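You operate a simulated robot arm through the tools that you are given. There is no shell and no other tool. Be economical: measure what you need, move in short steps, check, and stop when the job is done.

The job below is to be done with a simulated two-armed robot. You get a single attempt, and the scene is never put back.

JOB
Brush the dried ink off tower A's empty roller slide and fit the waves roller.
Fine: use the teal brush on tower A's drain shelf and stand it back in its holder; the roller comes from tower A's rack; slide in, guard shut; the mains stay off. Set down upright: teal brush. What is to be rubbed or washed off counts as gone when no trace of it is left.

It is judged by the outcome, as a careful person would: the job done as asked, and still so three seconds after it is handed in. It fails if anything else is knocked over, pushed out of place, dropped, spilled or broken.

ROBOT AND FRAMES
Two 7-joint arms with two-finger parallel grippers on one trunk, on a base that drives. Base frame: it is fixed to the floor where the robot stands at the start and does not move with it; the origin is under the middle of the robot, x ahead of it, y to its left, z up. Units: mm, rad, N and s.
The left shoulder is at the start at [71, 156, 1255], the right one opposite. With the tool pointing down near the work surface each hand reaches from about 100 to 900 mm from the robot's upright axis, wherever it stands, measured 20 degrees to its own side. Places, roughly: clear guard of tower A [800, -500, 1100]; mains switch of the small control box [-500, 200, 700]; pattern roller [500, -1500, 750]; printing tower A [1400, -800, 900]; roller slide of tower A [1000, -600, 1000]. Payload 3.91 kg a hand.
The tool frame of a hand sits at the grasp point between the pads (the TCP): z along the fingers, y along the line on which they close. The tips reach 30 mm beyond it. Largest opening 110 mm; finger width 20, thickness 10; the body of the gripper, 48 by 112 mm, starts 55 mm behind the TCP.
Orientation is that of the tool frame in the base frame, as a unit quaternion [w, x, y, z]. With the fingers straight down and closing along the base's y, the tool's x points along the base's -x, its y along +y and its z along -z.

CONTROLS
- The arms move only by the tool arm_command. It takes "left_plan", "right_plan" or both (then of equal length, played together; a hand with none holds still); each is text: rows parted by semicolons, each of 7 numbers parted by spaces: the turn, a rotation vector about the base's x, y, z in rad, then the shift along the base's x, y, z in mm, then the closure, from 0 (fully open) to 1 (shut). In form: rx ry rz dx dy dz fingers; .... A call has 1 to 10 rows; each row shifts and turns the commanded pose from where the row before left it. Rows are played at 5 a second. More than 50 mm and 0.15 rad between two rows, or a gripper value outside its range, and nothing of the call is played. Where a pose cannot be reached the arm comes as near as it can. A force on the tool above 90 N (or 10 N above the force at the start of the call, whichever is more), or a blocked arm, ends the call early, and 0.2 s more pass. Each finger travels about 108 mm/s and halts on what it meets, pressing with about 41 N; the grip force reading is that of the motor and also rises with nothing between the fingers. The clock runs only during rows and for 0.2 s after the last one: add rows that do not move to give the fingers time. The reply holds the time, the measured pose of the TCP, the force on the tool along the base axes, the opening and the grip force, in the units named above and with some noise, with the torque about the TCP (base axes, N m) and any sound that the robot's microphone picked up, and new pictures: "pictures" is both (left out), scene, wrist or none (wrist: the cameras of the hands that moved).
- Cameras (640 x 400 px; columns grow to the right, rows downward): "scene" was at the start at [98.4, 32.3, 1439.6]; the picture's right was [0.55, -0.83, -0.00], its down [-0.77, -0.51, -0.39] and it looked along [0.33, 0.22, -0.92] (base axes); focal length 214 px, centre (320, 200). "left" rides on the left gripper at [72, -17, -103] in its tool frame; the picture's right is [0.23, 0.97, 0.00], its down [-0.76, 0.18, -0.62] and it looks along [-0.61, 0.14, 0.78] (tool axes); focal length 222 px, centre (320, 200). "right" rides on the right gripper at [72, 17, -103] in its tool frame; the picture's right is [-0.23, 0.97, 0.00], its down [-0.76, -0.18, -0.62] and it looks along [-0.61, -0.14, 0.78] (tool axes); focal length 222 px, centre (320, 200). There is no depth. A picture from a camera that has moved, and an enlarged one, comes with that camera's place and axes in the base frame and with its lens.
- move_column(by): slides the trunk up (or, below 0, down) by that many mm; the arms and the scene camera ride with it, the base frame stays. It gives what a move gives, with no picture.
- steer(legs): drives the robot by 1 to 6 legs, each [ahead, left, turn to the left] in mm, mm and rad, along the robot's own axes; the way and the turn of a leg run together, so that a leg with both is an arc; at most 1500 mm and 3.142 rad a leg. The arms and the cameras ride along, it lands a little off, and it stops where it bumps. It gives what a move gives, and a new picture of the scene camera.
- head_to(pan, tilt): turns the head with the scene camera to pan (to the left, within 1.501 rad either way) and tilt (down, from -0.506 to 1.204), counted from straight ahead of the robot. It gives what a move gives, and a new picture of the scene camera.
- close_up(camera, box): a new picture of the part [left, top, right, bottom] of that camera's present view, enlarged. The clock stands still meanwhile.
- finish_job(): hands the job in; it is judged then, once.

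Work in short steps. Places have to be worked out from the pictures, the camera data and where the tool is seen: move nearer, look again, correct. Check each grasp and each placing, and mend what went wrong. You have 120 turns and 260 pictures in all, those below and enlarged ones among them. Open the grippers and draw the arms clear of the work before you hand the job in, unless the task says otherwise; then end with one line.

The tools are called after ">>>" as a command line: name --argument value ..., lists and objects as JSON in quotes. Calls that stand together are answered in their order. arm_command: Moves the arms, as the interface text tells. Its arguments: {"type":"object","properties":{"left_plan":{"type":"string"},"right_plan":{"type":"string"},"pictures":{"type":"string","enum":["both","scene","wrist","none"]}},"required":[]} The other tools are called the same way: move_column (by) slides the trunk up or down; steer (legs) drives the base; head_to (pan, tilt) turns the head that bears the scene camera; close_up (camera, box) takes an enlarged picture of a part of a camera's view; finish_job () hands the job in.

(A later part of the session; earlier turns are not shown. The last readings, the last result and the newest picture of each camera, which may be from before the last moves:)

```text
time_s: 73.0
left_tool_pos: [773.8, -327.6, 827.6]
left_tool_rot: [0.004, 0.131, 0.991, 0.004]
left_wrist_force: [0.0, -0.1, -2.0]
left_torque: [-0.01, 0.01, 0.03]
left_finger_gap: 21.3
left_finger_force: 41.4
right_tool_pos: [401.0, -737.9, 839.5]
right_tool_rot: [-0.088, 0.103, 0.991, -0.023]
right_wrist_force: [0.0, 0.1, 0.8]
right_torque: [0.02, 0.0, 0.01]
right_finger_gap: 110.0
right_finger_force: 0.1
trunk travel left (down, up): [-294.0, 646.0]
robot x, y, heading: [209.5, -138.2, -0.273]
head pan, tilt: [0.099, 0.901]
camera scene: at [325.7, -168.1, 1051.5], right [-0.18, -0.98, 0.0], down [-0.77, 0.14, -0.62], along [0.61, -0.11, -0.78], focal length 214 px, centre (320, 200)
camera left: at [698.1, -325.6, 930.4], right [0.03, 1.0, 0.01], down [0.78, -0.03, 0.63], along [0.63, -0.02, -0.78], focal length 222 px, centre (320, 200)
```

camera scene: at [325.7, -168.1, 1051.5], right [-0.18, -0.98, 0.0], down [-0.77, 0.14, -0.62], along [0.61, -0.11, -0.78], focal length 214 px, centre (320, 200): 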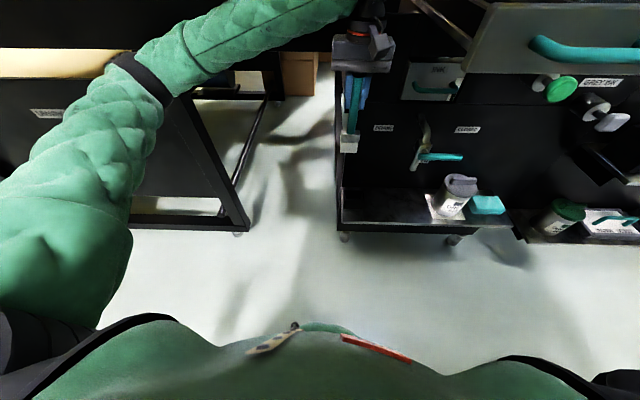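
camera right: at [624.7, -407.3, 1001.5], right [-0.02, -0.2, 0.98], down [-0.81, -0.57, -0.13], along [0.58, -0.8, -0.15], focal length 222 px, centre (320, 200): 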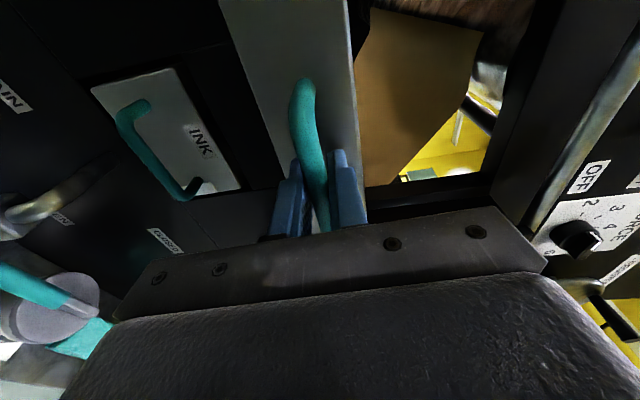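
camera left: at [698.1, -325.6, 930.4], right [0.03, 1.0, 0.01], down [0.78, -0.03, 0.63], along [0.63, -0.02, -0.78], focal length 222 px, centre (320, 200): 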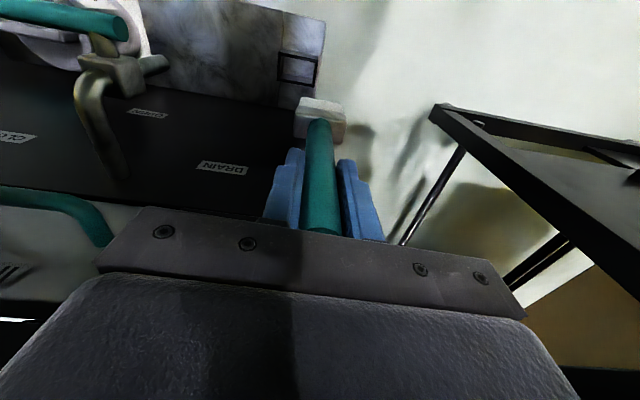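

The brush has a pale block head reaching ~150 mm below the TCP. I draw back along the slide's left side and raise the trunk.

>>> arm_command --left_plan "0 0 0 -38 12 0 0.95;0 0 0 -38 12 0 0.95;0 0 0 -38 12 0 0.95;0 0 0 -36 12 0 0.95;0 0 0 0 0 0 0.95" --pictures "none"

>>> move_column --by 360

>>> head_to --pan -0.25 --tilt 0.9

>>> close_up --camera "left" --box '[0, 0, 640, 400]'

```text
time_s: 74.2
left_tool_pos: [623.3, -277.6, 828.4]
left_tool_rot: [0.003, 0.131, 0.991, 0.005]
left_wrist_force: [-0.1, -0.2, -1.2]
left_torque: [-0.02, -0.01, 0.0]
left_finger_gap: 21.2
left_finger_force: 41.4
right_tool_pos: [400.7, -739.2, 839.5]
right_tool_rot: [-0.087, 0.102, 0.991, -0.024]
right_wrist_force: [0.8, 0.3, -0.5]
right_torque: [0.02, -0.01, 0.0]
right_finger_gap: 109.9
right_finger_force: 0.1
trunk travel left (down, up): [-294.0, 646.0]
robot x, y, heading: [204.7, -139.6, -0.277]
head pan, tilt: [0.099, 0.901]
```

```text
time_s: 77.7
left_tool_pos: [622.6, -277.4, 1188.9]
left_tool_rot: [0.004, 0.131, 0.991, 0.004]
left_wrist_force: [0.0, -1.1, -0.4]
left_torque: [0.0, 0.0, -0.01]
left_finger_gap: 21.9
left_finger_force: 41.1
right_tool_pos: [400.0, -738.7, 1199.4]
right_tool_rot: [-0.088, 0.103, 0.991, -0.024]
right_wrist_force: [0.2, -0.2, -1.2]
right_torque: [0.02, 0.01, 0.0]
right_finger_gap: 109.6
right_finger_force: 0.0
trunk travel left (down, up): [-654.0, 286.0]
robot x, y, heading: [201.9, -141.8, -0.277]
head pan, tilt: [0.099, 0.901]
```

```text
time_s: 78.6
left_tool_pos: [624.0, -276.6, 1187.8]
left_tool_rot: [0.003, 0.131, 0.991, 0.003]
left_wrist_force: [0.5, 1.0, -0.7]
left_torque: [0.01, 0.01, 0.0]
left_finger_gap: 21.2
left_finger_force: 40.5
right_tool_pos: [400.4, -738.0, 1198.9]
right_tool_rot: [-0.087, 0.103, 0.991, -0.023]
right_wrist_force: [-0.5, 0.1, -0.1]
right_torque: [-0.01, 0.0, 0.02]
right_finger_gap: 109.7
right_finger_force: 0.0
trunk travel left (down, up): [-654.0, 286.0]
robot x, y, heading: [203.5, -140.7, -0.282]
head pan, tilt: [-0.25, 0.901]
camera scene: at [316.7, -192.8, 1411.6], right [-0.5, -0.86, 0.0], down [-0.68, 0.39, -0.62], along [0.54, -0.31, -0.78], focal length 214 px, centre (320, 200)
```

scene: 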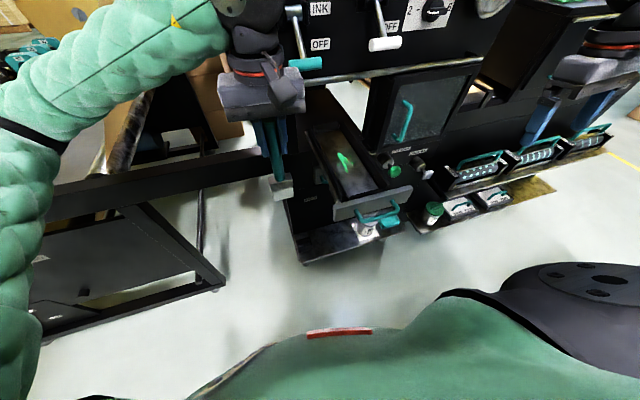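

```text
1.00 times, centred on (320, 200) of left (not enlarged: the box is as wide or as high as the picture)
camera zoom: at [547.9, -274.9, 1291.5], right [0.04, 1.0, 0.01], down [0.78, -0.03, 0.63], along [0.63, -0.02, -0.78], focal length 222 px, centre (320, 200)
```

zoom: 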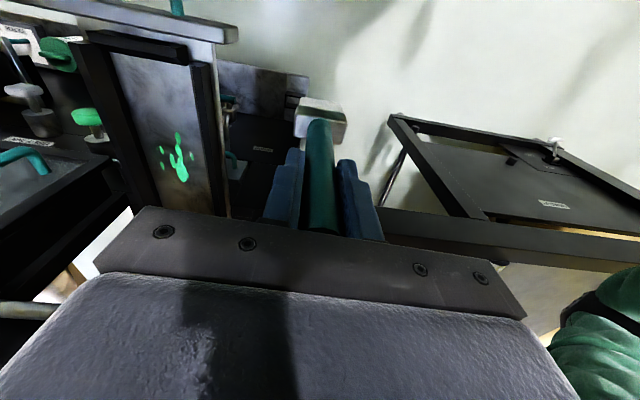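

The wrist view shows the tray well; ink triangulates to about (707,-502,978). I enlarge it.

>>> close_up --camera "left" --box '[60, 0, 300, 220]'

>>> close_up --camera "scene" --box '[250, 80, 430, 240]'

```text
1.82 times, centred on (180, 110) of left
camera zoom: at [547.9, -274.9, 1291.5], right [0.04, 1.0, 0.01], down [0.78, -0.03, 0.63], along [0.63, -0.02, -0.78], focal length 404 px, centre (574, 364)
```

zoom: 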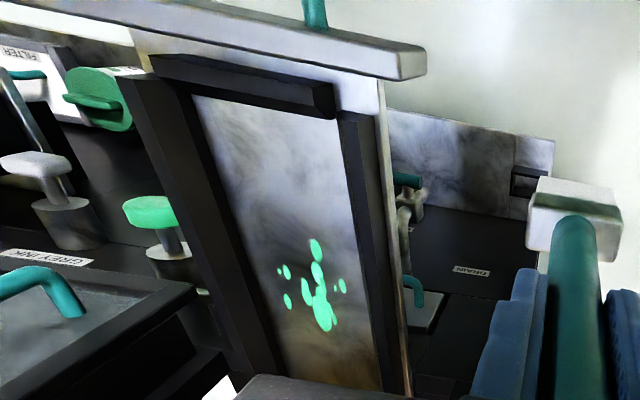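

```text
2.50 times, centred on (340, 160) of scene
camera zoom: at [316.7, -192.8, 1411.6], right [-0.5, -0.86, 0.0], down [-0.68, 0.39, -0.62], along [0.54, -0.31, -0.78], focal length 536 px, centre (270, 300)
```

zoom: 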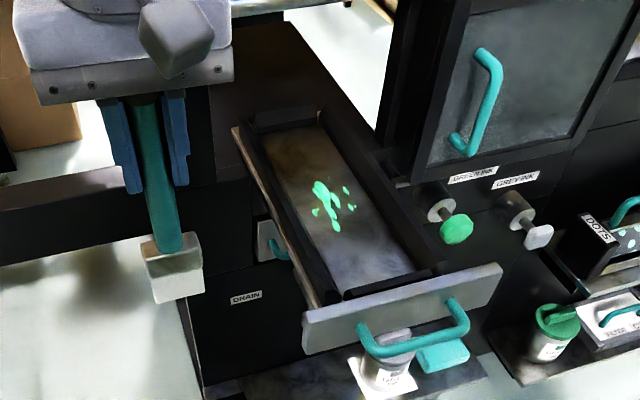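

Ink spans about (666…750, -477…-530) inside a well ~107 mm wide; the brush block is ~50 mm. I move the brush above the middle of the ink.

>>> arm_command --left_plan "0 0 0 15 -45 0 0.95;0 0 0 15 -45 0 0.95;0 0 0 15 -45 0 0.95;0 0 0 15 -45 0 0.95;0 0 0 16 -45 0 0.95;0 0 0 0 0 0 0.95" --pictures "both"

>>> close_up --camera "scene" --box '[250, 60, 430, 220]'

```text
time_s: 80.0
left_tool_pos: [689.8, -498.3, 1188.9]
left_tool_rot: [0.005, 0.137, 0.991, 0.004]
left_wrist_force: [-61.5, 41.4, -24.5]
left_torque: [-1.89, -4.41, -2.83]
left_finger_gap: 21.4
left_finger_force: 41.1
right_tool_pos: [394.4, -734.1, 1202.5]
right_tool_rot: [-0.086, 0.102, 0.991, -0.026]
right_wrist_force: [0.2, 0.3, 0.1]
right_torque: [0.01, -0.01, 0.02]
right_finger_gap: 110.1
right_finger_force: 0.2
trunk travel left (down, up): [-654.0, 286.0]
robot x, y, heading: [203.3, -140.4, -0.278]
head pan, tilt: [-0.25, 0.901]
camera scene: at [310.6, -187.8, 1411.8], right [-0.5, -0.86, 0.0], down [-0.67, 0.39, -0.63], along [0.54, -0.32, -0.78], focal length 214 px, centre (320, 200)
camera left: at [615.1, -494.9, 1292.0], right [0.04, 1.0, 0.01], down [0.77, -0.04, 0.63], along [0.63, -0.02, -0.78], focal length 222 px, centre (320, 200)
```

scene: 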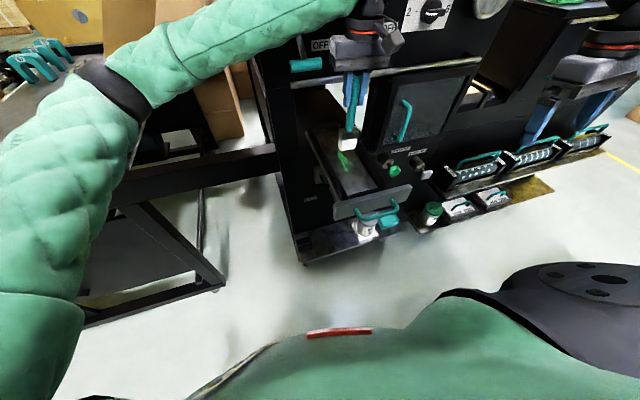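
left: 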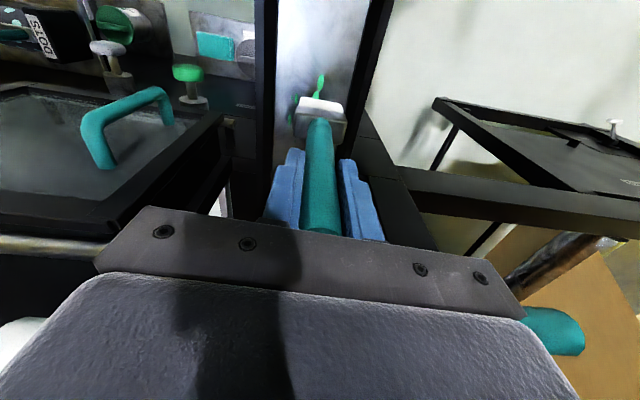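

```text
2.50 times, centred on (340, 140) of scene
camera zoom: at [310.6, -187.8, 1411.8], right [-0.5, -0.86, 0.0], down [-0.67, 0.39, -0.63], along [0.54, -0.32, -0.78], focal length 536 px, centre (270, 350)
```

zoom: 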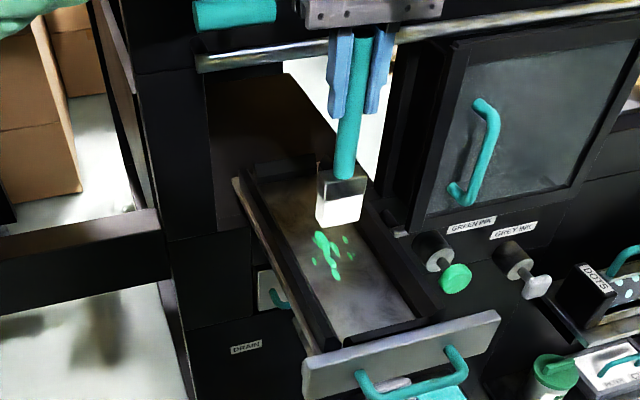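

The hand is pushing on something (lever region). I back straight off and check the levers.

>>> arm_command --left_plan "0 0 0 -25 8 0 0.95;0 0 0 -25 8 0 0.95;0 0 0 -10 3 0 0.95;0 0 0 0 0 0 0.95" --pictures "both"

>>> close_up --camera "scene" --box '[250, 0, 450, 130]'

```text
time_s: 81.0
left_tool_pos: [637.9, -482.2, 1187.6]
left_tool_rot: [0.003, 0.131, 0.991, 0.003]
left_wrist_force: [-0.4, -0.4, -0.2]
left_torque: [-0.01, -0.03, -0.01]
left_finger_gap: 21.2
left_finger_force: 41.6
right_tool_pos: [401.7, -737.5, 1199.6]
right_tool_rot: [-0.088, 0.103, 0.99, -0.024]
right_wrist_force: [0.4, -0.1, 0.2]
right_torque: [-0.04, -0.01, -0.01]
right_finger_gap: 110.1
right_finger_force: 0.1
trunk travel left (down, up): [-654.0, 286.0]
robot x, y, heading: [201.3, -142.0, -0.282]
head pan, tilt: [-0.25, 0.901]
camera scene: at [316.3, -192.4, 1411.6], right [-0.5, -0.86, 0.0], down [-0.68, 0.39, -0.62], along [0.54, -0.31, -0.78], focal length 214 px, centre (320, 200)
camera left: at [562.8, -479.0, 1290.6], right [0.03, 1.0, 0.01], down [0.78, -0.03, 0.63], along [0.63, -0.02, -0.78], focal length 222 px, centre (320, 200)
```

scene: 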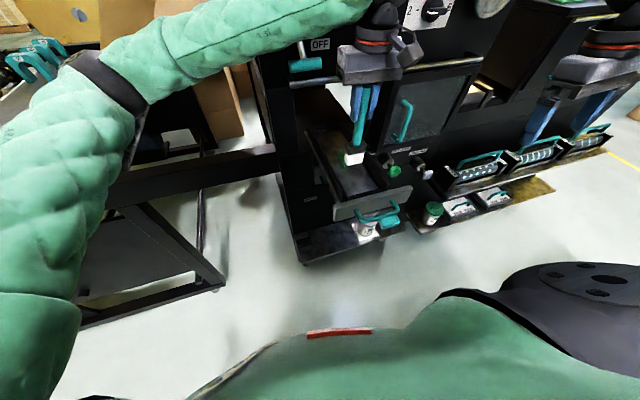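
left: 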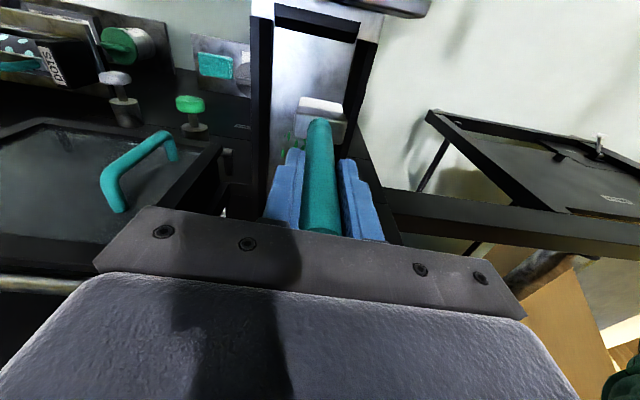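

```text
3.08 times, centred on (350, 65) of scene
camera zoom: at [316.3, -192.4, 1411.6], right [-0.5, -0.86, 0.0], down [-0.68, 0.39, -0.62], along [0.54, -0.31, -0.78], focal length 660 px, centre (228, 615)
```

zoom: 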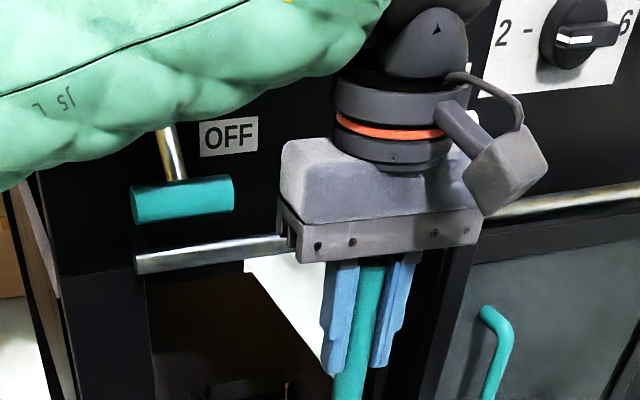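

The INK lever is still OFF; the levers stick out so far that the slide should be drawn out more. I move the brush aside and bring the right hand (fingers down, closed) over the front of the well to draw the slide further by its front wall.

>>> arm_command --left_plan "0 0 0 -5 40 0 0.95;0 0 0 -5 40 0 0.95;0 0 0 -5 40 0 0.95;0 0 0 -5 40 0 0.95;0 0 0 -5 40 0 0.95;0 0 0 0 20 0 0.95;0 0 0 0 0 0 0.95;0 0 0 0 0 0 0.95" --right_plan "0 0 0 10 20 0 1;0 0 0 10 20 0 1;-0.024 -0.087 0 10 25 0 1;-0.024 -0.087 0 15 28 0 1;0 0 0 28 30 0 1;0 0 0 35 35 0 1;0 0 0 40 40 -10 1;0 0 0 35 40 -20 1" --pictures "both"

```text
refused: row 7 steps farther than a row can; nothing moved
```

>>> arm_command --left_plan "0 0 0 -5 40 0 0.95;0 0 0 -5 40 0 0.95;0 0 0 -5 40 0 0.95;0 0 0 -5 40 0 0.95;0 0 0 -5 40 0 0.95;0 0 0 0 20 0 0.95;0 0 0 0 0 0 0.95;0 0 0 0 0 0 0.95;0 0 0 0 0 0 0.95" --right_plan "0 0 0 10 20 0 1;0 0 0 10 20 0 1;-0.024 -0.087 0 10 25 0 1;-0.024 -0.087 0 15 28 0 1;0 0 0 28 30 0 1;0 0 0 32 33 0 1;0 0 0 32 33 -10 1;0 0 0 32 33 -15 1;0 0 0 30 25 -15 1" --pictures "both"

```text
time_s: 83.0
left_tool_pos: [616.4, -262.6, 1189.0]
left_tool_rot: [0.002, 0.131, 0.991, 0.003]
left_wrist_force: [1.0, 0.8, -1.7]
left_torque: [-0.02, 0.0, 0.02]
left_finger_gap: 21.4
left_finger_force: 41.2
right_tool_pos: [607.9, -495.9, 1165.7]
right_tool_rot: [0.001, 0.107, 0.994, -0.037]
right_wrist_force: [0.0, 0.4, 0.2]
right_torque: [0.01, 0.04, -0.01]
right_finger_gap: 0.0
right_finger_force: 37.6
right hand out of reach, approached as far as the arm can: row 4
trunk travel left (down, up): [-654.0, 286.0]
robot x, y, heading: [206.2, -140.2, -0.279]
head pan, tilt: [-0.25, 0.901]
camera scene: at [319.4, -191.7, 1411.3], right [-0.5, -0.86, 0.0], down [-0.68, 0.39, -0.62], along [0.53, -0.31, -0.78], focal length 214 px, centre (320, 200)
camera right: at [543.2, -456.9, 1266.7], right [0.43, 0.9, -0.07], down [0.71, -0.29, 0.64], along [0.56, -0.33, -0.76], focal length 222 px, centre (320, 200)
camera left: at [541.7, -259.3, 1291.2], right [0.04, 1.0, 0.01], down [0.78, -0.03, 0.63], along [0.63, -0.02, -0.78], focal length 222 px, centre (320, 200)
```

scene: 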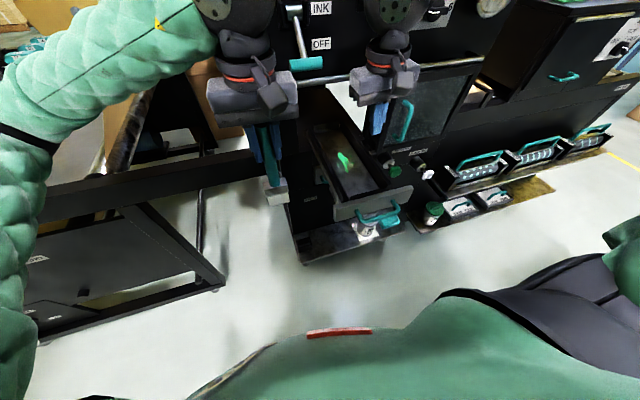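
right: 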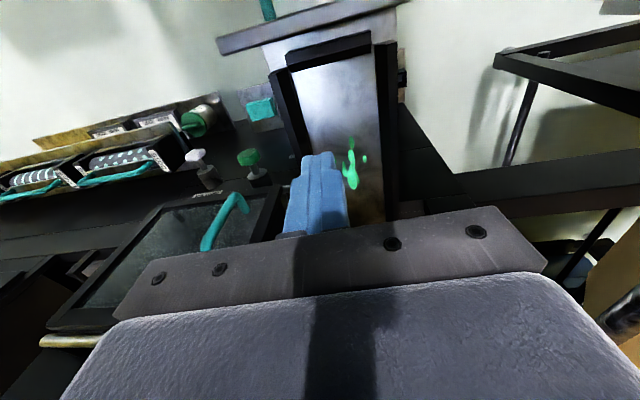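
left: 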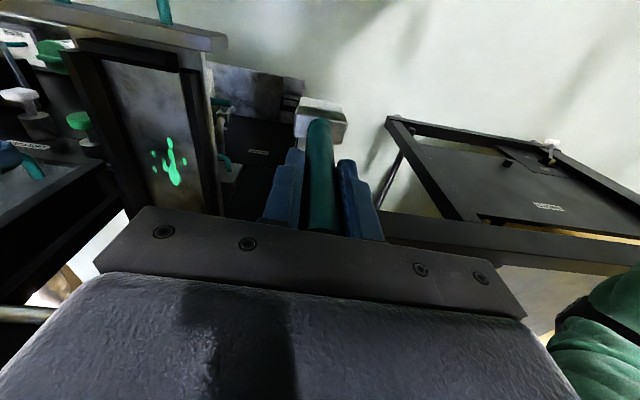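

Front wall of the well is at about x 583; the closed fingers are right behind it. I lower them into the well without touching its floor.

>>> arm_command --right_plan "0 0 0 2 2 -40 1;0 0 0 2 2 -40 1;0 0 0 0 2 -35 1;0 0 0 0 0 -30 1;0 0 0 0 0 0 1" --pictures "both"

>>> close_up --camera "scene" --box '[280, 70, 440, 230]'

```text
time_s: 84.2
left_tool_pos: [613.8, -262.9, 1190.5]
left_tool_rot: [0.004, 0.131, 0.991, 0.005]
left_wrist_force: [0.1, 0.0, -0.8]
left_torque: [0.0, 0.0, 0.03]
left_finger_gap: 21.1
left_finger_force: 41.1
right_tool_pos: [610.9, -491.0, 1019.0]
right_tool_rot: [0.001, 0.106, 0.994, -0.038]
right_wrist_force: [-0.1, 0.8, -0.1]
right_torque: [-0.01, -0.04, -0.01]
right_finger_gap: 0.0
right_finger_force: 37.6
trunk travel left (down, up): [-654.0, 286.0]
robot x, y, heading: [202.3, -140.9, -0.278]
head pan, tilt: [-0.25, 0.901]
camera scene: at [315.6, -192.4, 1411.7], right [-0.5, -0.86, 0.0], down [-0.68, 0.39, -0.62], along [0.54, -0.31, -0.78], focal length 214 px, centre (320, 200)
camera right: at [545.0, -451.2, 1120.8], right [0.43, 0.9, -0.07], down [0.71, -0.29, 0.64], along [0.56, -0.33, -0.76], focal length 222 px, centre (320, 200)
```

scene: 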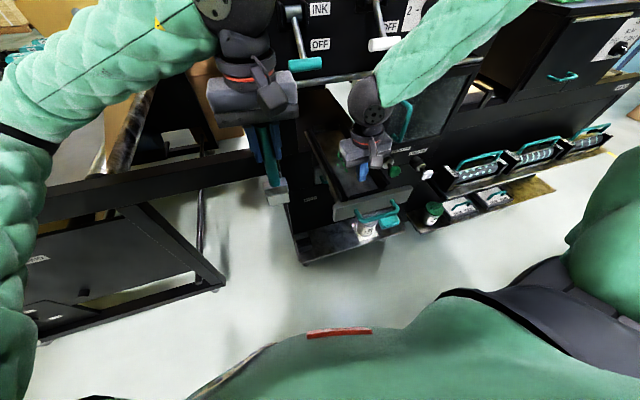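
right: 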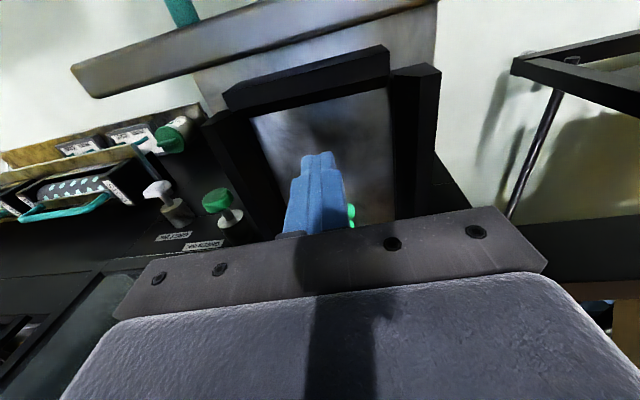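

```text
2.50 times, centred on (360, 150) of scene
camera zoom: at [315.6, -192.4, 1411.7], right [-0.5, -0.86, 0.0], down [-0.68, 0.39, -0.62], along [0.54, -0.31, -0.78], focal length 536 px, centre (220, 325)
```

zoom: 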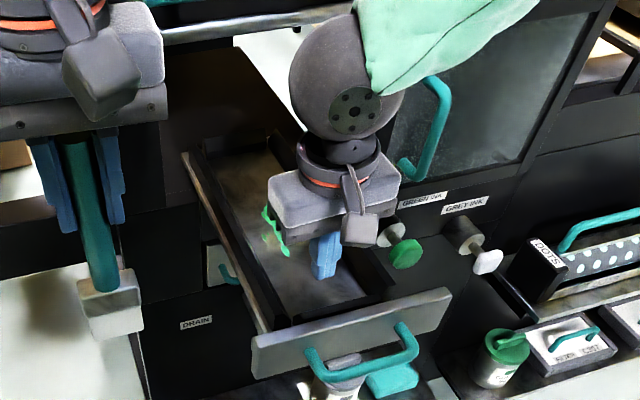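

The fingers are in the well. I pull toward the robot, about 100 mm including the free gap.

>>> arm_command --right_plan "0 0 0 -14.5 3.6 0 1;0 0 0 -14.5 3.6 0 1;0 0 0 -14.5 3.6 0 1;0 0 0 -14.5 3.6 0 1;0 0 0 -14.5 3.6 0 1;0 0 0 -14.5 3.6 0 1;0 0 0 -14.5 3.6 0 1;0 0 0 0 0 0 1" --pictures "both"

```text
time_s: 86.0
left_tool_pos: [614.9, -264.3, 1189.5]
left_tool_rot: [0.003, 0.132, 0.991, 0.004]
left_wrist_force: [-0.6, 0.1, -0.7]
left_torque: [0.01, 0.0, 0.0]
left_finger_gap: 21.3
left_finger_force: 40.6
right_tool_pos: [592.1, -486.9, 1019.4]
right_tool_rot: [0.001, 0.106, 0.994, -0.038]
right_wrist_force: [1.0, -0.1, -0.3]
right_torque: [-0.02, 0.04, 0.0]
right_finger_gap: 0.0
right_finger_force: 37.8
right hand out of reach, approached as far as the arm can: row 2, 3, 4, 5, 6, 7
trunk travel left (down, up): [-654.0, 286.0]
robot x, y, heading: [201.1, -141.9, -0.274]
head pan, tilt: [-0.25, 0.901]
camera scene: at [317.0, -192.8, 1411.5], right [-0.5, -0.86, 0.0], down [-0.68, 0.39, -0.62], along [0.54, -0.31, -0.78], focal length 214 px, centre (320, 200)
camera right: at [525.8, -447.3, 1120.5], right [0.43, 0.9, -0.07], down [0.71, -0.29, 0.64], along [0.56, -0.33, -0.76], focal length 222 px, centre (320, 200)
```

scene: 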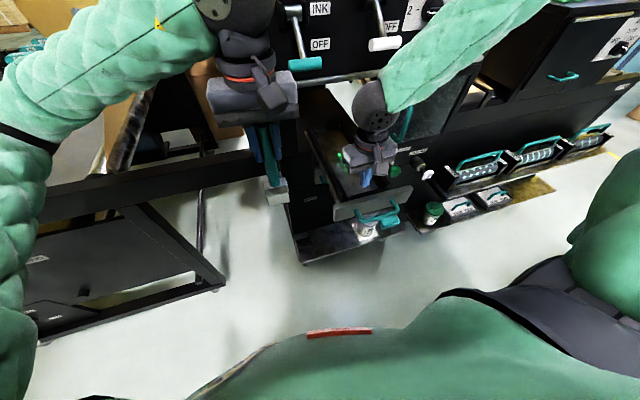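
right: 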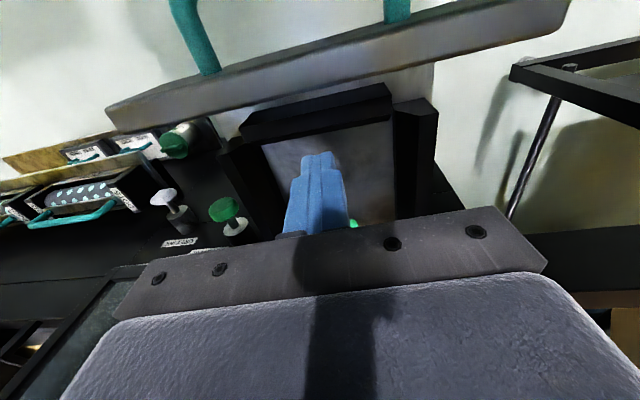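

The arm is at its inner limit, so I pull by driving the base back 60 mm.

>>> steer --legs '[[-60, -2, 0]]'

```text
time_s: 86.9
left_tool_pos: [557.4, -249.1, 1190.4]
left_tool_rot: [0.004, 0.132, 0.991, 0.004]
left_wrist_force: [-0.6, 0.3, -0.5]
left_torque: [0.0, -0.07, 0.01]
left_finger_gap: 21.4
left_finger_force: 40.9
right_tool_pos: [532.4, -472.9, 1019.5]
right_tool_rot: [0.001, 0.106, 0.994, -0.037]
right_wrist_force: [-0.6, 0.0, 0.6]
right_torque: [0.0, -0.03, 0.02]
right_finger_gap: 0.0
right_finger_force: 37.6
trunk travel left (down, up): [-654.0, 286.0]
robot x, y, heading: [148.3, -123.7, -0.279]
head pan, tilt: [-0.25, 0.901]
camera scene: at [258.2, -178.1, 1411.6], right [-0.5, -0.86, 0.0], down [-0.68, 0.39, -0.62], along [0.54, -0.31, -0.78], focal length 214 px, centre (320, 200)
```

scene: 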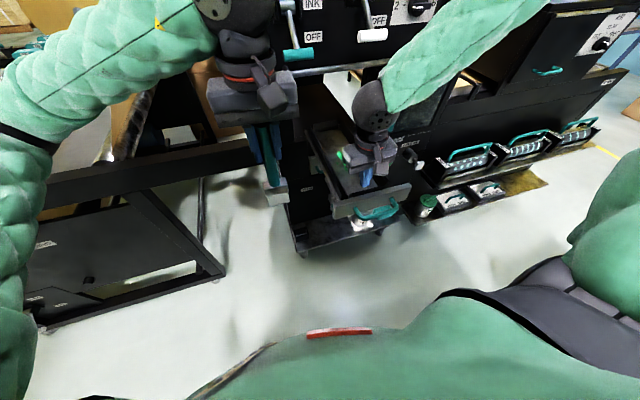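

It came freely. One more 40 mm pull, then I check.

>>> steer --legs '[[-40, -1, 0]]'

>>> close_up --camera "right" --box '[0, 0, 640, 400]'

>>> close_up --camera "left" --box '[0, 0, 640, 400]'

```text
time_s: 87.8
left_tool_pos: [516.7, -237.9, 1192.1]
left_tool_rot: [0.005, 0.134, 0.991, 0.003]
left_wrist_force: [-0.7, -0.2, -2.1]
left_torque: [0.0, -0.03, 0.05]
left_finger_gap: 21.3
left_finger_force: 41.3
right_tool_pos: [494.4, -462.4, 1022.9]
right_tool_rot: [0.004, 0.108, 0.993, -0.038]
right_wrist_force: [12.0, -10.1, 75.9]
right_torque: [0.33, 0.0, -0.06]
right_finger_gap: 0.0
right_finger_force: 37.6
trunk travel left (down, up): [-654.0, 286.0]
robot x, y, heading: [107.7, -115.8, -0.28]
head pan, tilt: [-0.25, 0.901]
camera scene: at [217.4, -167.2, 1413.0], right [-0.51, -0.86, 0.0], down [-0.67, 0.4, -0.62], along [0.54, -0.32, -0.78], focal length 214 px, centre (320, 200)
```

scene: 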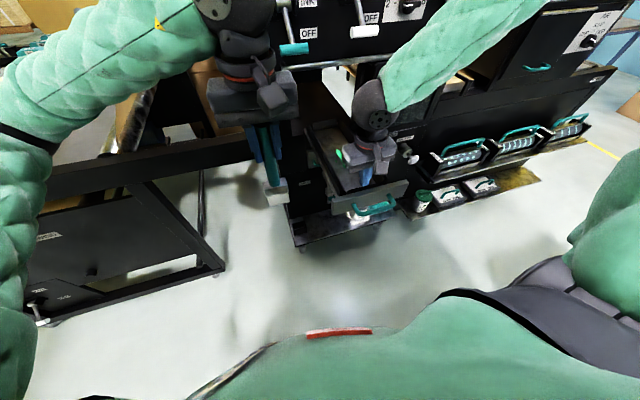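

```text
1.00 times, centred on (320, 200) of right (not enlarged: the box is as wide or as high as the picture)
camera zoom: at [427.7, -422.6, 1124.0], right [0.43, 0.9, -0.07], down [0.71, -0.29, 0.65], along [0.56, -0.33, -0.76], focal length 222 px, centre (320, 200)
```

zoom: 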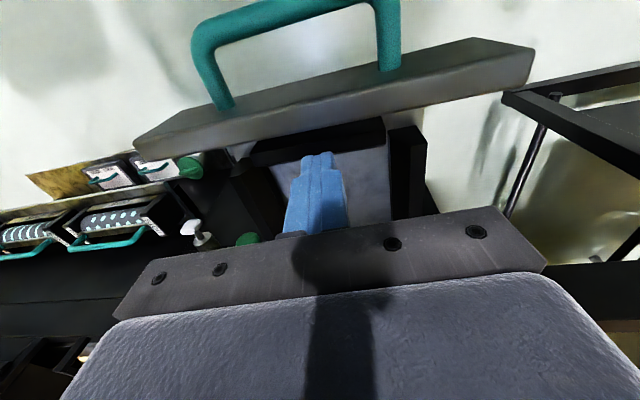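

```text
1.00 times, centred on (320, 200) of left (not enlarged: the box is as wide or as high as the picture)
camera zoom: at [439.9, -235.3, 1294.1], right [0.04, 1.0, 0.01], down [0.78, -0.03, 0.63], along [0.63, -0.02, -0.78], focal length 222 px, centre (320, 200)
```

zoom: 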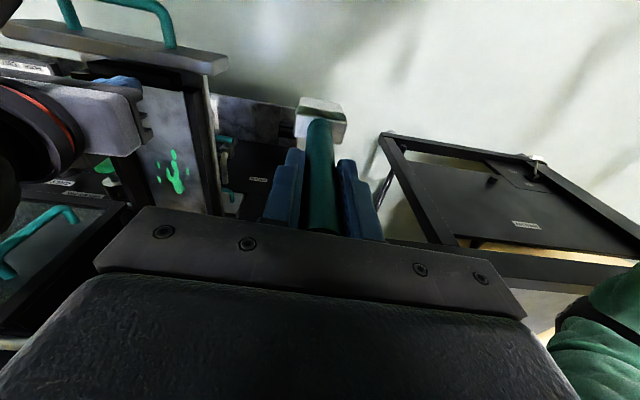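

The slide has come another ~80 mm (ink now near (630,-485)) and the fingers are riding on the front wall. I lift the right hand out and take it away to the right.

>>> arm_command --right_plan "0 0 0 3 0 25 1;0 0 0 0 0 40 1;0 0 0 0 0 40 1;0 0 0 0 0 45 1;0 0 0 -10 -45 10 1;0 0 0 -10 -45 0 1;0 0 0 -10 -45 0 1;0 0 0 -10 -45 0 1;0 0 0 -10 -45 0 1;0 0 0 0 -30 0 1" --pictures "both"

>>> close_up --camera "left" --box '[60, 0, 300, 220]'

```text
time_s: 90.0
left_tool_pos: [520.0, -241.8, 1188.9]
left_tool_rot: [0.003, 0.133, 0.991, 0.003]
left_wrist_force: [-0.2, -0.1, -0.8]
left_torque: [0.04, 0.0, -0.04]
left_finger_gap: 21.2
left_finger_force: 40.8
right_tool_pos: [449.6, -719.9, 1178.0]
right_tool_rot: [0.003, 0.108, 0.993, -0.037]
right_wrist_force: [1.0, -1.2, -0.4]
right_torque: [0.03, 0.01, -0.01]
right_finger_gap: 0.0
right_finger_force: 37.7
trunk travel left (down, up): [-654.0, 286.0]
robot x, y, heading: [106.2, -117.0, -0.279]
head pan, tilt: [-0.25, 0.901]
camera scene: at [221.5, -169.9, 1411.5], right [-0.51, -0.86, 0.0], down [-0.68, 0.4, -0.62], along [0.54, -0.31, -0.78], focal length 214 px, centre (320, 200)
camera right: at [383.8, -680.7, 1279.0], right [0.43, 0.9, -0.07], down [0.71, -0.29, 0.64], along [0.56, -0.33, -0.76], focal length 222 px, centre (320, 200)
```

scene: 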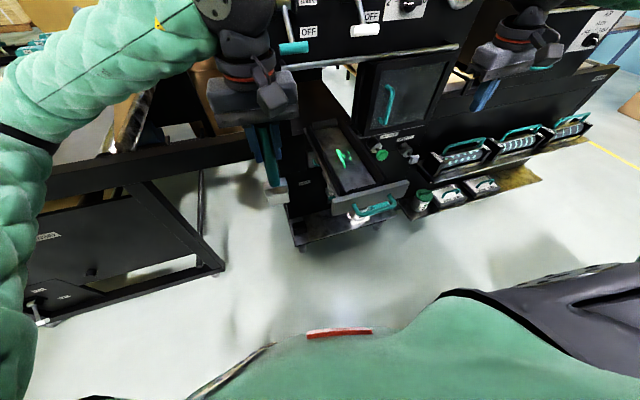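
right: 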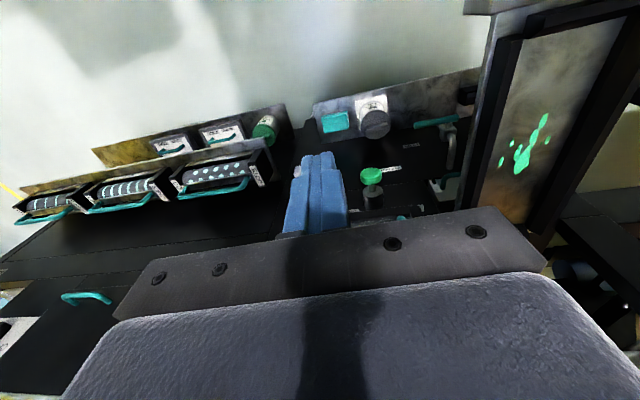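

```text
1.82 times, centred on (180, 110) of left
camera zoom: at [443.7, -237.8, 1291.8], right [0.04, 1.0, 0.01], down [0.78, -0.03, 0.63], along [0.63, -0.02, -0.78], focal length 404 px, centre (574, 364)
```

zoom: 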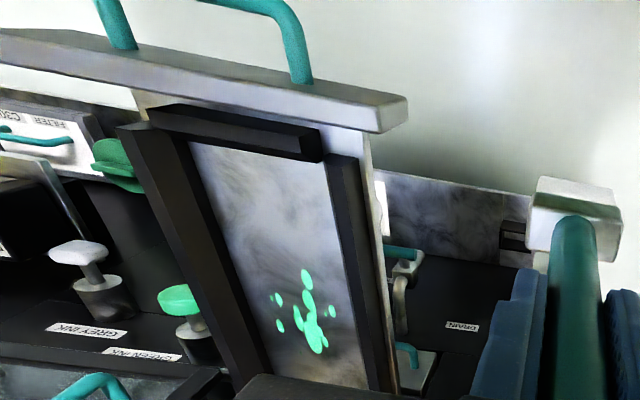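

Ink centre is now at about (636,-494), floor ≈ z 966. I bring the brush above it and lower to just above the floor.

>>> arm_command --left_plan "0 0 0 19 -42 0 0.95;0 0 0 19 -42 0 0.95;0 0 0 19 -42 0 0.95;0 0 0 19 -42 0 0.95;0 0 0 20 -42 0 0.95;0 0 0 20 -42 0 0.95;0 0 0 0 0 -25 0.95;0 0 0 0 0 -20 0.95;0 0 0 0 0 0 0.95" --pictures "both"

>>> close_up --camera "scene" --box '[280, 60, 440, 220]'

```text
time_s: 92.0
left_tool_pos: [634.6, -492.2, 1144.0]
left_tool_rot: [0.003, 0.133, 0.991, 0.004]
left_wrist_force: [0.2, 1.0, -0.9]
left_torque: [0.02, 0.0, 0.02]
left_finger_gap: 21.2
left_finger_force: 40.9
right_tool_pos: [449.4, -719.2, 1178.5]
right_tool_rot: [0.003, 0.108, 0.993, -0.038]
right_wrist_force: [0.4, 0.6, 0.5]
right_torque: [-0.03, -0.01, -0.04]
right_finger_gap: 0.0
right_finger_force: 37.8
trunk travel left (down, up): [-654.0, 286.0]
robot x, y, heading: [109.5, -117.9, -0.283]
head pan, tilt: [-0.25, 0.901]
camera scene: at [221.2, -169.4, 1411.5], right [-0.51, -0.86, 0.0], down [-0.68, 0.4, -0.62], along [0.54, -0.31, -0.78], focal length 214 px, centre (320, 200)
camera left: at [558.5, -489.6, 1246.8], right [0.04, 1.0, 0.01], down [0.78, -0.03, 0.63], along [0.63, -0.02, -0.78], focal length 222 px, centre (320, 200)
```

scene: 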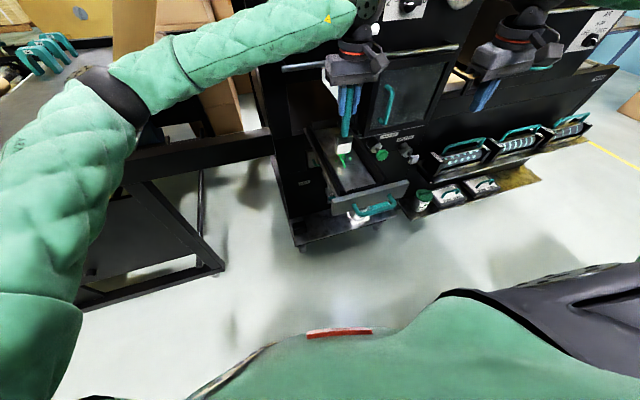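
left: 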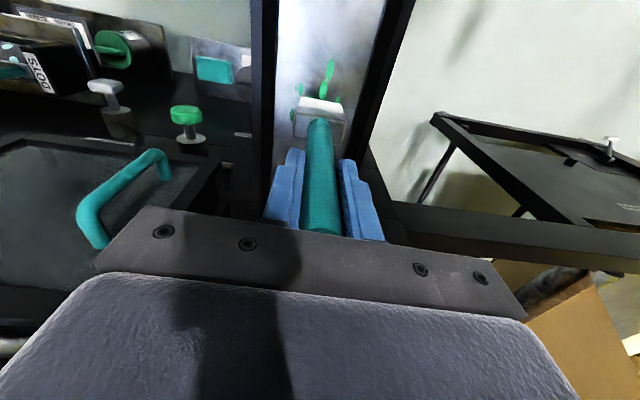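

```text
2.50 times, centred on (360, 140) of scene
camera zoom: at [221.2, -169.4, 1411.5], right [-0.51, -0.86, 0.0], down [-0.68, 0.4, -0.62], along [0.54, -0.31, -0.78], focal length 536 px, centre (220, 350)
```

zoom: 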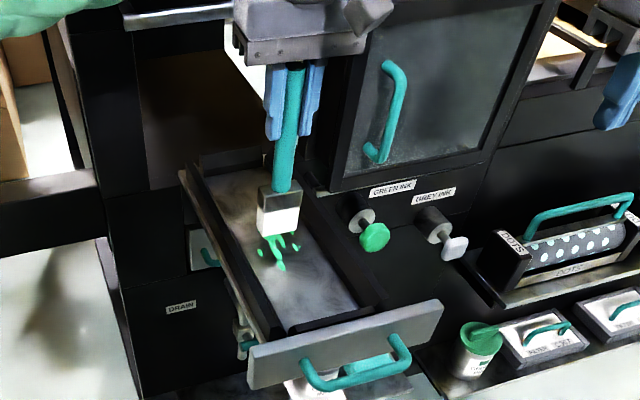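

Brush is over the ink with no contact. I lower in small steps to feel the floor.

>>> arm_command --left_plan "0 0 0 0 0 -8 0.95;0 0 0 0 0 -6 0.95;0 0 0 0 0 -4 0.95;0 0 0 0 0 -4 0.95;0 0 0 0 0 0 0.95" --pictures "wrist"

```text
time_s: 93.2
left_tool_pos: [634.3, -492.9, 1121.8]
left_tool_rot: [0.003, 0.132, 0.991, 0.004]
left_wrist_force: [-0.5, -0.2, -0.5]
left_torque: [-0.02, 0.02, 0.01]
left_finger_gap: 21.6
left_finger_force: 40.8
right_tool_pos: [449.4, -719.0, 1179.2]
right_tool_rot: [0.002, 0.107, 0.994, -0.038]
right_wrist_force: [-0.7, 0.0, 0.6]
right_torque: [0.0, 0.01, 0.01]
right_finger_gap: 0.0
right_finger_force: 38.1
trunk travel left (down, up): [-654.0, 286.0]
robot x, y, heading: [107.8, -115.7, -0.281]
head pan, tilt: [-0.25, 0.901]
camera left: at [559.1, -489.2, 1225.4], right [0.04, 1.0, 0.01], down [0.78, -0.03, 0.63], along [0.63, -0.02, -0.78], focal length 222 px, centre (320, 200)
```

left: 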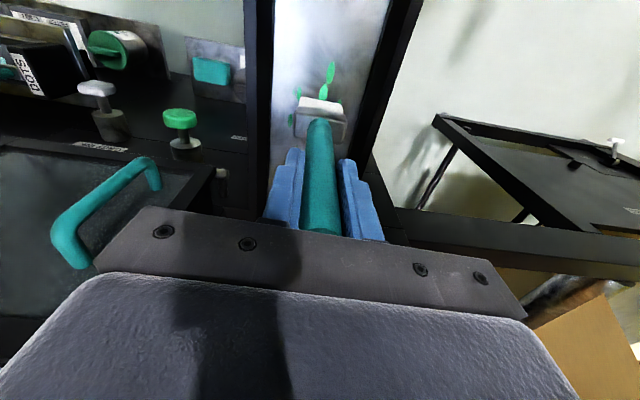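

>>> arm_command --left_plan "0 0 0 0 0 -4 0.95;0 0 0 0 0 -4 0.95;0 0 0 0 0 -4 0.95;0 0 0 0 0 0 0.95" --pictures "none"

>>> close_up --camera "scene" --box '[300, 110, 400, 210]'

```text
time_s: 94.2
left_tool_pos: [633.1, -492.3, 1113.4]
left_tool_rot: [0.004, 0.133, 0.991, 0.003]
left_wrist_force: [2.1, 0.7, 29.2]
left_torque: [-0.37, -0.04, -0.02]
left_finger_gap: 21.6
left_finger_force: 41.2
right_tool_pos: [447.8, -718.9, 1179.5]
right_tool_rot: [0.004, 0.107, 0.994, -0.038]
right_wrist_force: [0.1, 0.4, -0.2]
right_torque: [0.01, 0.02, 0.01]
right_finger_gap: 0.0
right_finger_force: 37.8
trunk travel left (down, up): [-654.0, 286.0]
robot x, y, heading: [110.8, -116.9, -0.282]
head pan, tilt: [-0.25, 0.901]
```

```text
4.00 times, centred on (350, 160) of scene
camera zoom: at [220.0, -168.0, 1412.0], right [-0.51, -0.86, 0.0], down [-0.68, 0.4, -0.62], along [0.54, -0.31, -0.78], focal length 858 px, centre (200, 360)
```

zoom: 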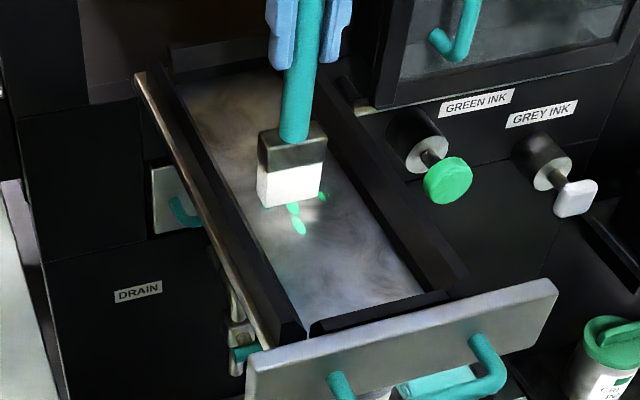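

Contact at TCP z≈1114 with 29 N. I scrub with crosswise zig-zags over the front half of the ink.

>>> arm_command --left_plan "0 0 0 -15 -18.9 0 0.95;0 0 0 0.9 45.1 0 0.95;0 0 0 -20.3 -40.3 0 0.95;0 0 0 0.9 45.1 0 0.95;0 0 0 -20.3 -40.3 0 0.95;0 0 0 10.6 42.7 0 0.95;0 0 0 1 -45.6 0 0.95;0 0 0 22.2 39.8 0 0.95;0 0 0 1 -45.6 0 0.95;0 0 0 22.2 39.8 0 0.95" --pictures "none"

>>> close_up --camera "scene" --box '[300, 110, 400, 210]'

```text
time_s: 96.4
left_tool_pos: [637.3, -467.8, 1111.4]
left_tool_rot: [0.002, 0.135, 0.991, 0.001]
left_wrist_force: [-4.3, -16.4, -6.6]
left_torque: [-2.45, 0.61, -0.32]
left_finger_gap: 21.4
left_finger_force: 41.0
right_tool_pos: [450.5, -715.9, 1180.2]
right_tool_rot: [0.002, 0.109, 0.993, -0.039]
right_wrist_force: [-0.3, 0.9, 0.1]
right_torque: [-0.08, 0.04, 0.02]
right_finger_gap: 0.2
right_finger_force: 37.6
trunk travel left (down, up): [-654.0, 286.0]
robot x, y, heading: [112.5, -110.6, -0.283]
head pan, tilt: [-0.25, 0.901]
```

```text
4.00 times, centred on (350, 160) of scene
camera zoom: at [223.2, -165.5, 1411.4], right [-0.51, -0.86, 0.0], down [-0.68, 0.4, -0.62], along [0.53, -0.32, -0.78], focal length 858 px, centre (200, 360)
```

zoom: 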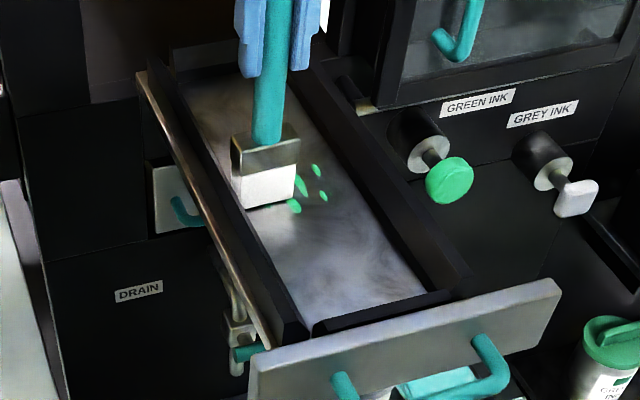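

The brush reached the left wall and some ink remains. I check the tray with the right camera.

>>> close_up --camera "right" --box '[440, 20, 640, 240]'

```text
1.82 times, centred on (540, 130) of right
camera zoom: at [384.4, -676.5, 1281.0], right [0.43, 0.9, -0.07], down [0.71, -0.29, 0.65], along [0.56, -0.33, -0.76], focal length 404 px, centre (-80, 327)
```

zoom: 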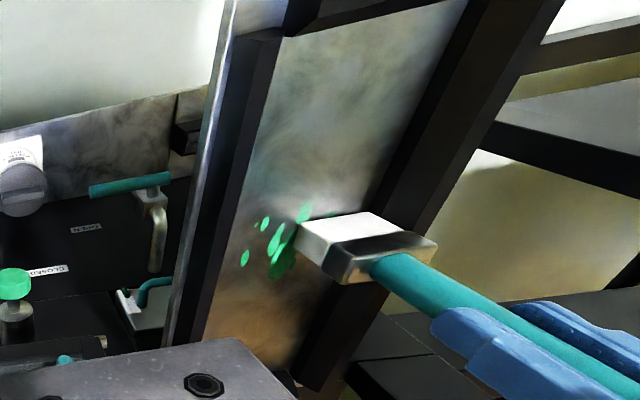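

Ink is thinning. I scrub again with a bit more pressure and narrower cross strokes, front to back.

>>> arm_command --left_plan "0 0 0 -5.3 -21.3 -2 0.95;0 0 0 -4.3 -17.5 0 0.95;0 0 0 20.2 32 0 0.95;0 0 0 3 -37.8 0 0.95;0 0 0 20.2 32 0 0.95;0 0 0 -8.6 -34.9 0 0.95;0 0 0 -6 38.5 0 0.95;0 0 0 -23.2 -31.3 0 0.95;0 0 0 -6 38.5 0 0.95;0 0 0 -23.2 -31.3 0 0.95" --pictures "none"

>>> close_up --camera "right" --box '[440, 20, 640, 240]'

```text
time_s: 98.6
left_tool_pos: [605.3, -502.3, 1111.0]
left_tool_rot: [0.004, 0.132, 0.991, 0.003]
left_wrist_force: [3.5, 10.0, 35.0]
left_torque: [0.74, -0.17, 0.0]
left_finger_gap: 21.4
left_finger_force: 40.7
right_tool_pos: [448.6, -719.0, 1177.9]
right_tool_rot: [0.003, 0.107, 0.994, -0.037]
right_wrist_force: [0.3, -1.1, -0.4]
right_torque: [0.05, -0.02, 0.0]
right_finger_gap: 0.1
right_finger_force: 38.0
trunk travel left (down, up): [-654.0, 286.0]
robot x, y, heading: [110.9, -118.1, -0.282]
head pan, tilt: [-0.25, 0.901]
```

```text
1.82 times, centred on (540, 130) of right
camera zoom: at [382.2, -679.9, 1279.7], right [0.43, 0.9, -0.07], down [0.71, -0.29, 0.65], along [0.56, -0.33, -0.76], focal length 404 px, centre (-80, 327)
```

zoom: 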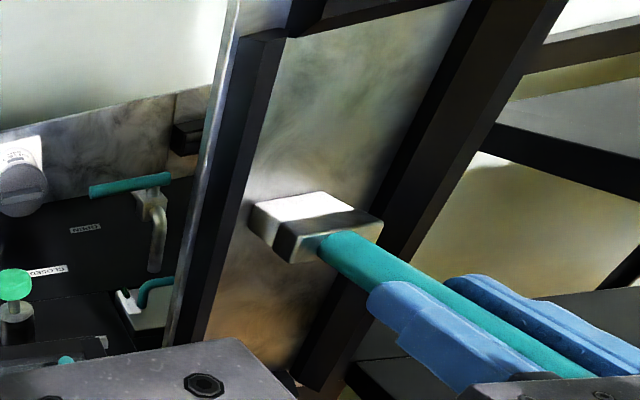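

Nearly all visible ink is gone. One more pass over everything and then I lift to inspect.

>>> arm_command --left_plan "0 0 0 -3 37.8 0 0.95;0 0 0 -18.3 -32.5 0 0.95;0 0 0 8.6 34.9 0 0.95;0 0 0 3 -37.8 0 0.95;0 0 0 20.2 32 0 0.95;0 0 0 3 -37.8 0 0.95;0 0 0 20.2 32 0 0.95;0 0 0 3 -37.8 0 0.95;0 0 0 20.2 32 0 0.95;0 0 0 3 -37.8 0 0.95" --pictures "none"

>>> arm_command --left_plan "0 0 0 0 10 40 0.95;0 0 0 -15 30 40 0.95;0 0 0 -20 45 0 0.95;0 0 0 -20 45 0 0.95;0 0 0 -20 45 0 0.95;0 0 0 -10 45 0 0.95;0 0 0 -10 20 0 0.95;0 0 0 0 0 0 0.95" --pictures "scene"

>>> close_up --camera "right" --box '[440, 20, 640, 240]'

>>> close_up --camera "left" --box '[60, 0, 300, 220]'

```text
time_s: 100.8
left_tool_pos: [665.2, -510.5, 1109.0]
left_tool_rot: [0.005, 0.132, 0.991, 0.003]
left_wrist_force: [2.1, 12.4, 42.8]
left_torque: [0.76, -0.37, 0.01]
left_finger_gap: 21.6
left_finger_force: 40.6
right_tool_pos: [448.0, -714.3, 1181.8]
right_tool_rot: [0.005, 0.107, 0.994, -0.039]
right_wrist_force: [0.5, 0.5, 0.3]
right_torque: [-0.03, -0.01, -0.01]
right_finger_gap: 0.0
right_finger_force: 37.6
trunk travel left (down, up): [-654.0, 286.0]
robot x, y, heading: [108.3, -117.9, -0.276]
head pan, tilt: [-0.25, 0.901]
```

```text
refused: row 2 steps farther than a row can; nothing moved
```

```text
1.82 times, centred on (540, 130) of right
camera zoom: at [381.5, -675.2, 1281.7], right [0.43, 0.9, -0.07], down [0.71, -0.29, 0.65], along [0.56, -0.33, -0.76], focal length 404 px, centre (-80, 327)
```

zoom: 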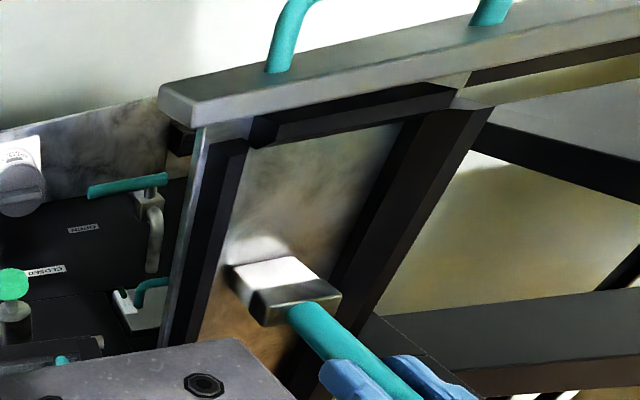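

```text
1.82 times, centred on (180, 110) of left
camera zoom: at [588.7, -509.0, 1211.3], right [0.03, 1.0, 0.01], down [0.77, -0.03, 0.63], along [0.63, -0.02, -0.78], focal length 404 px, centre (574, 364)
```

zoom: 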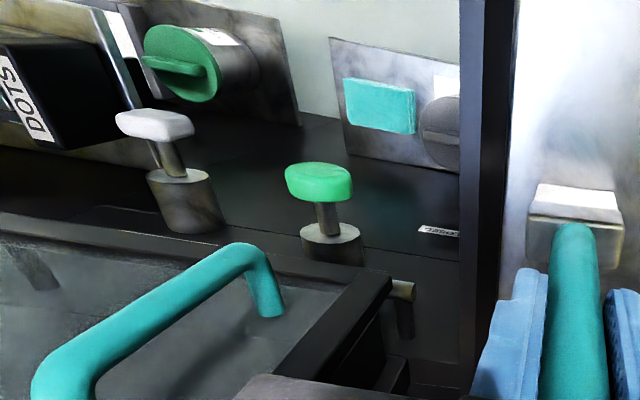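

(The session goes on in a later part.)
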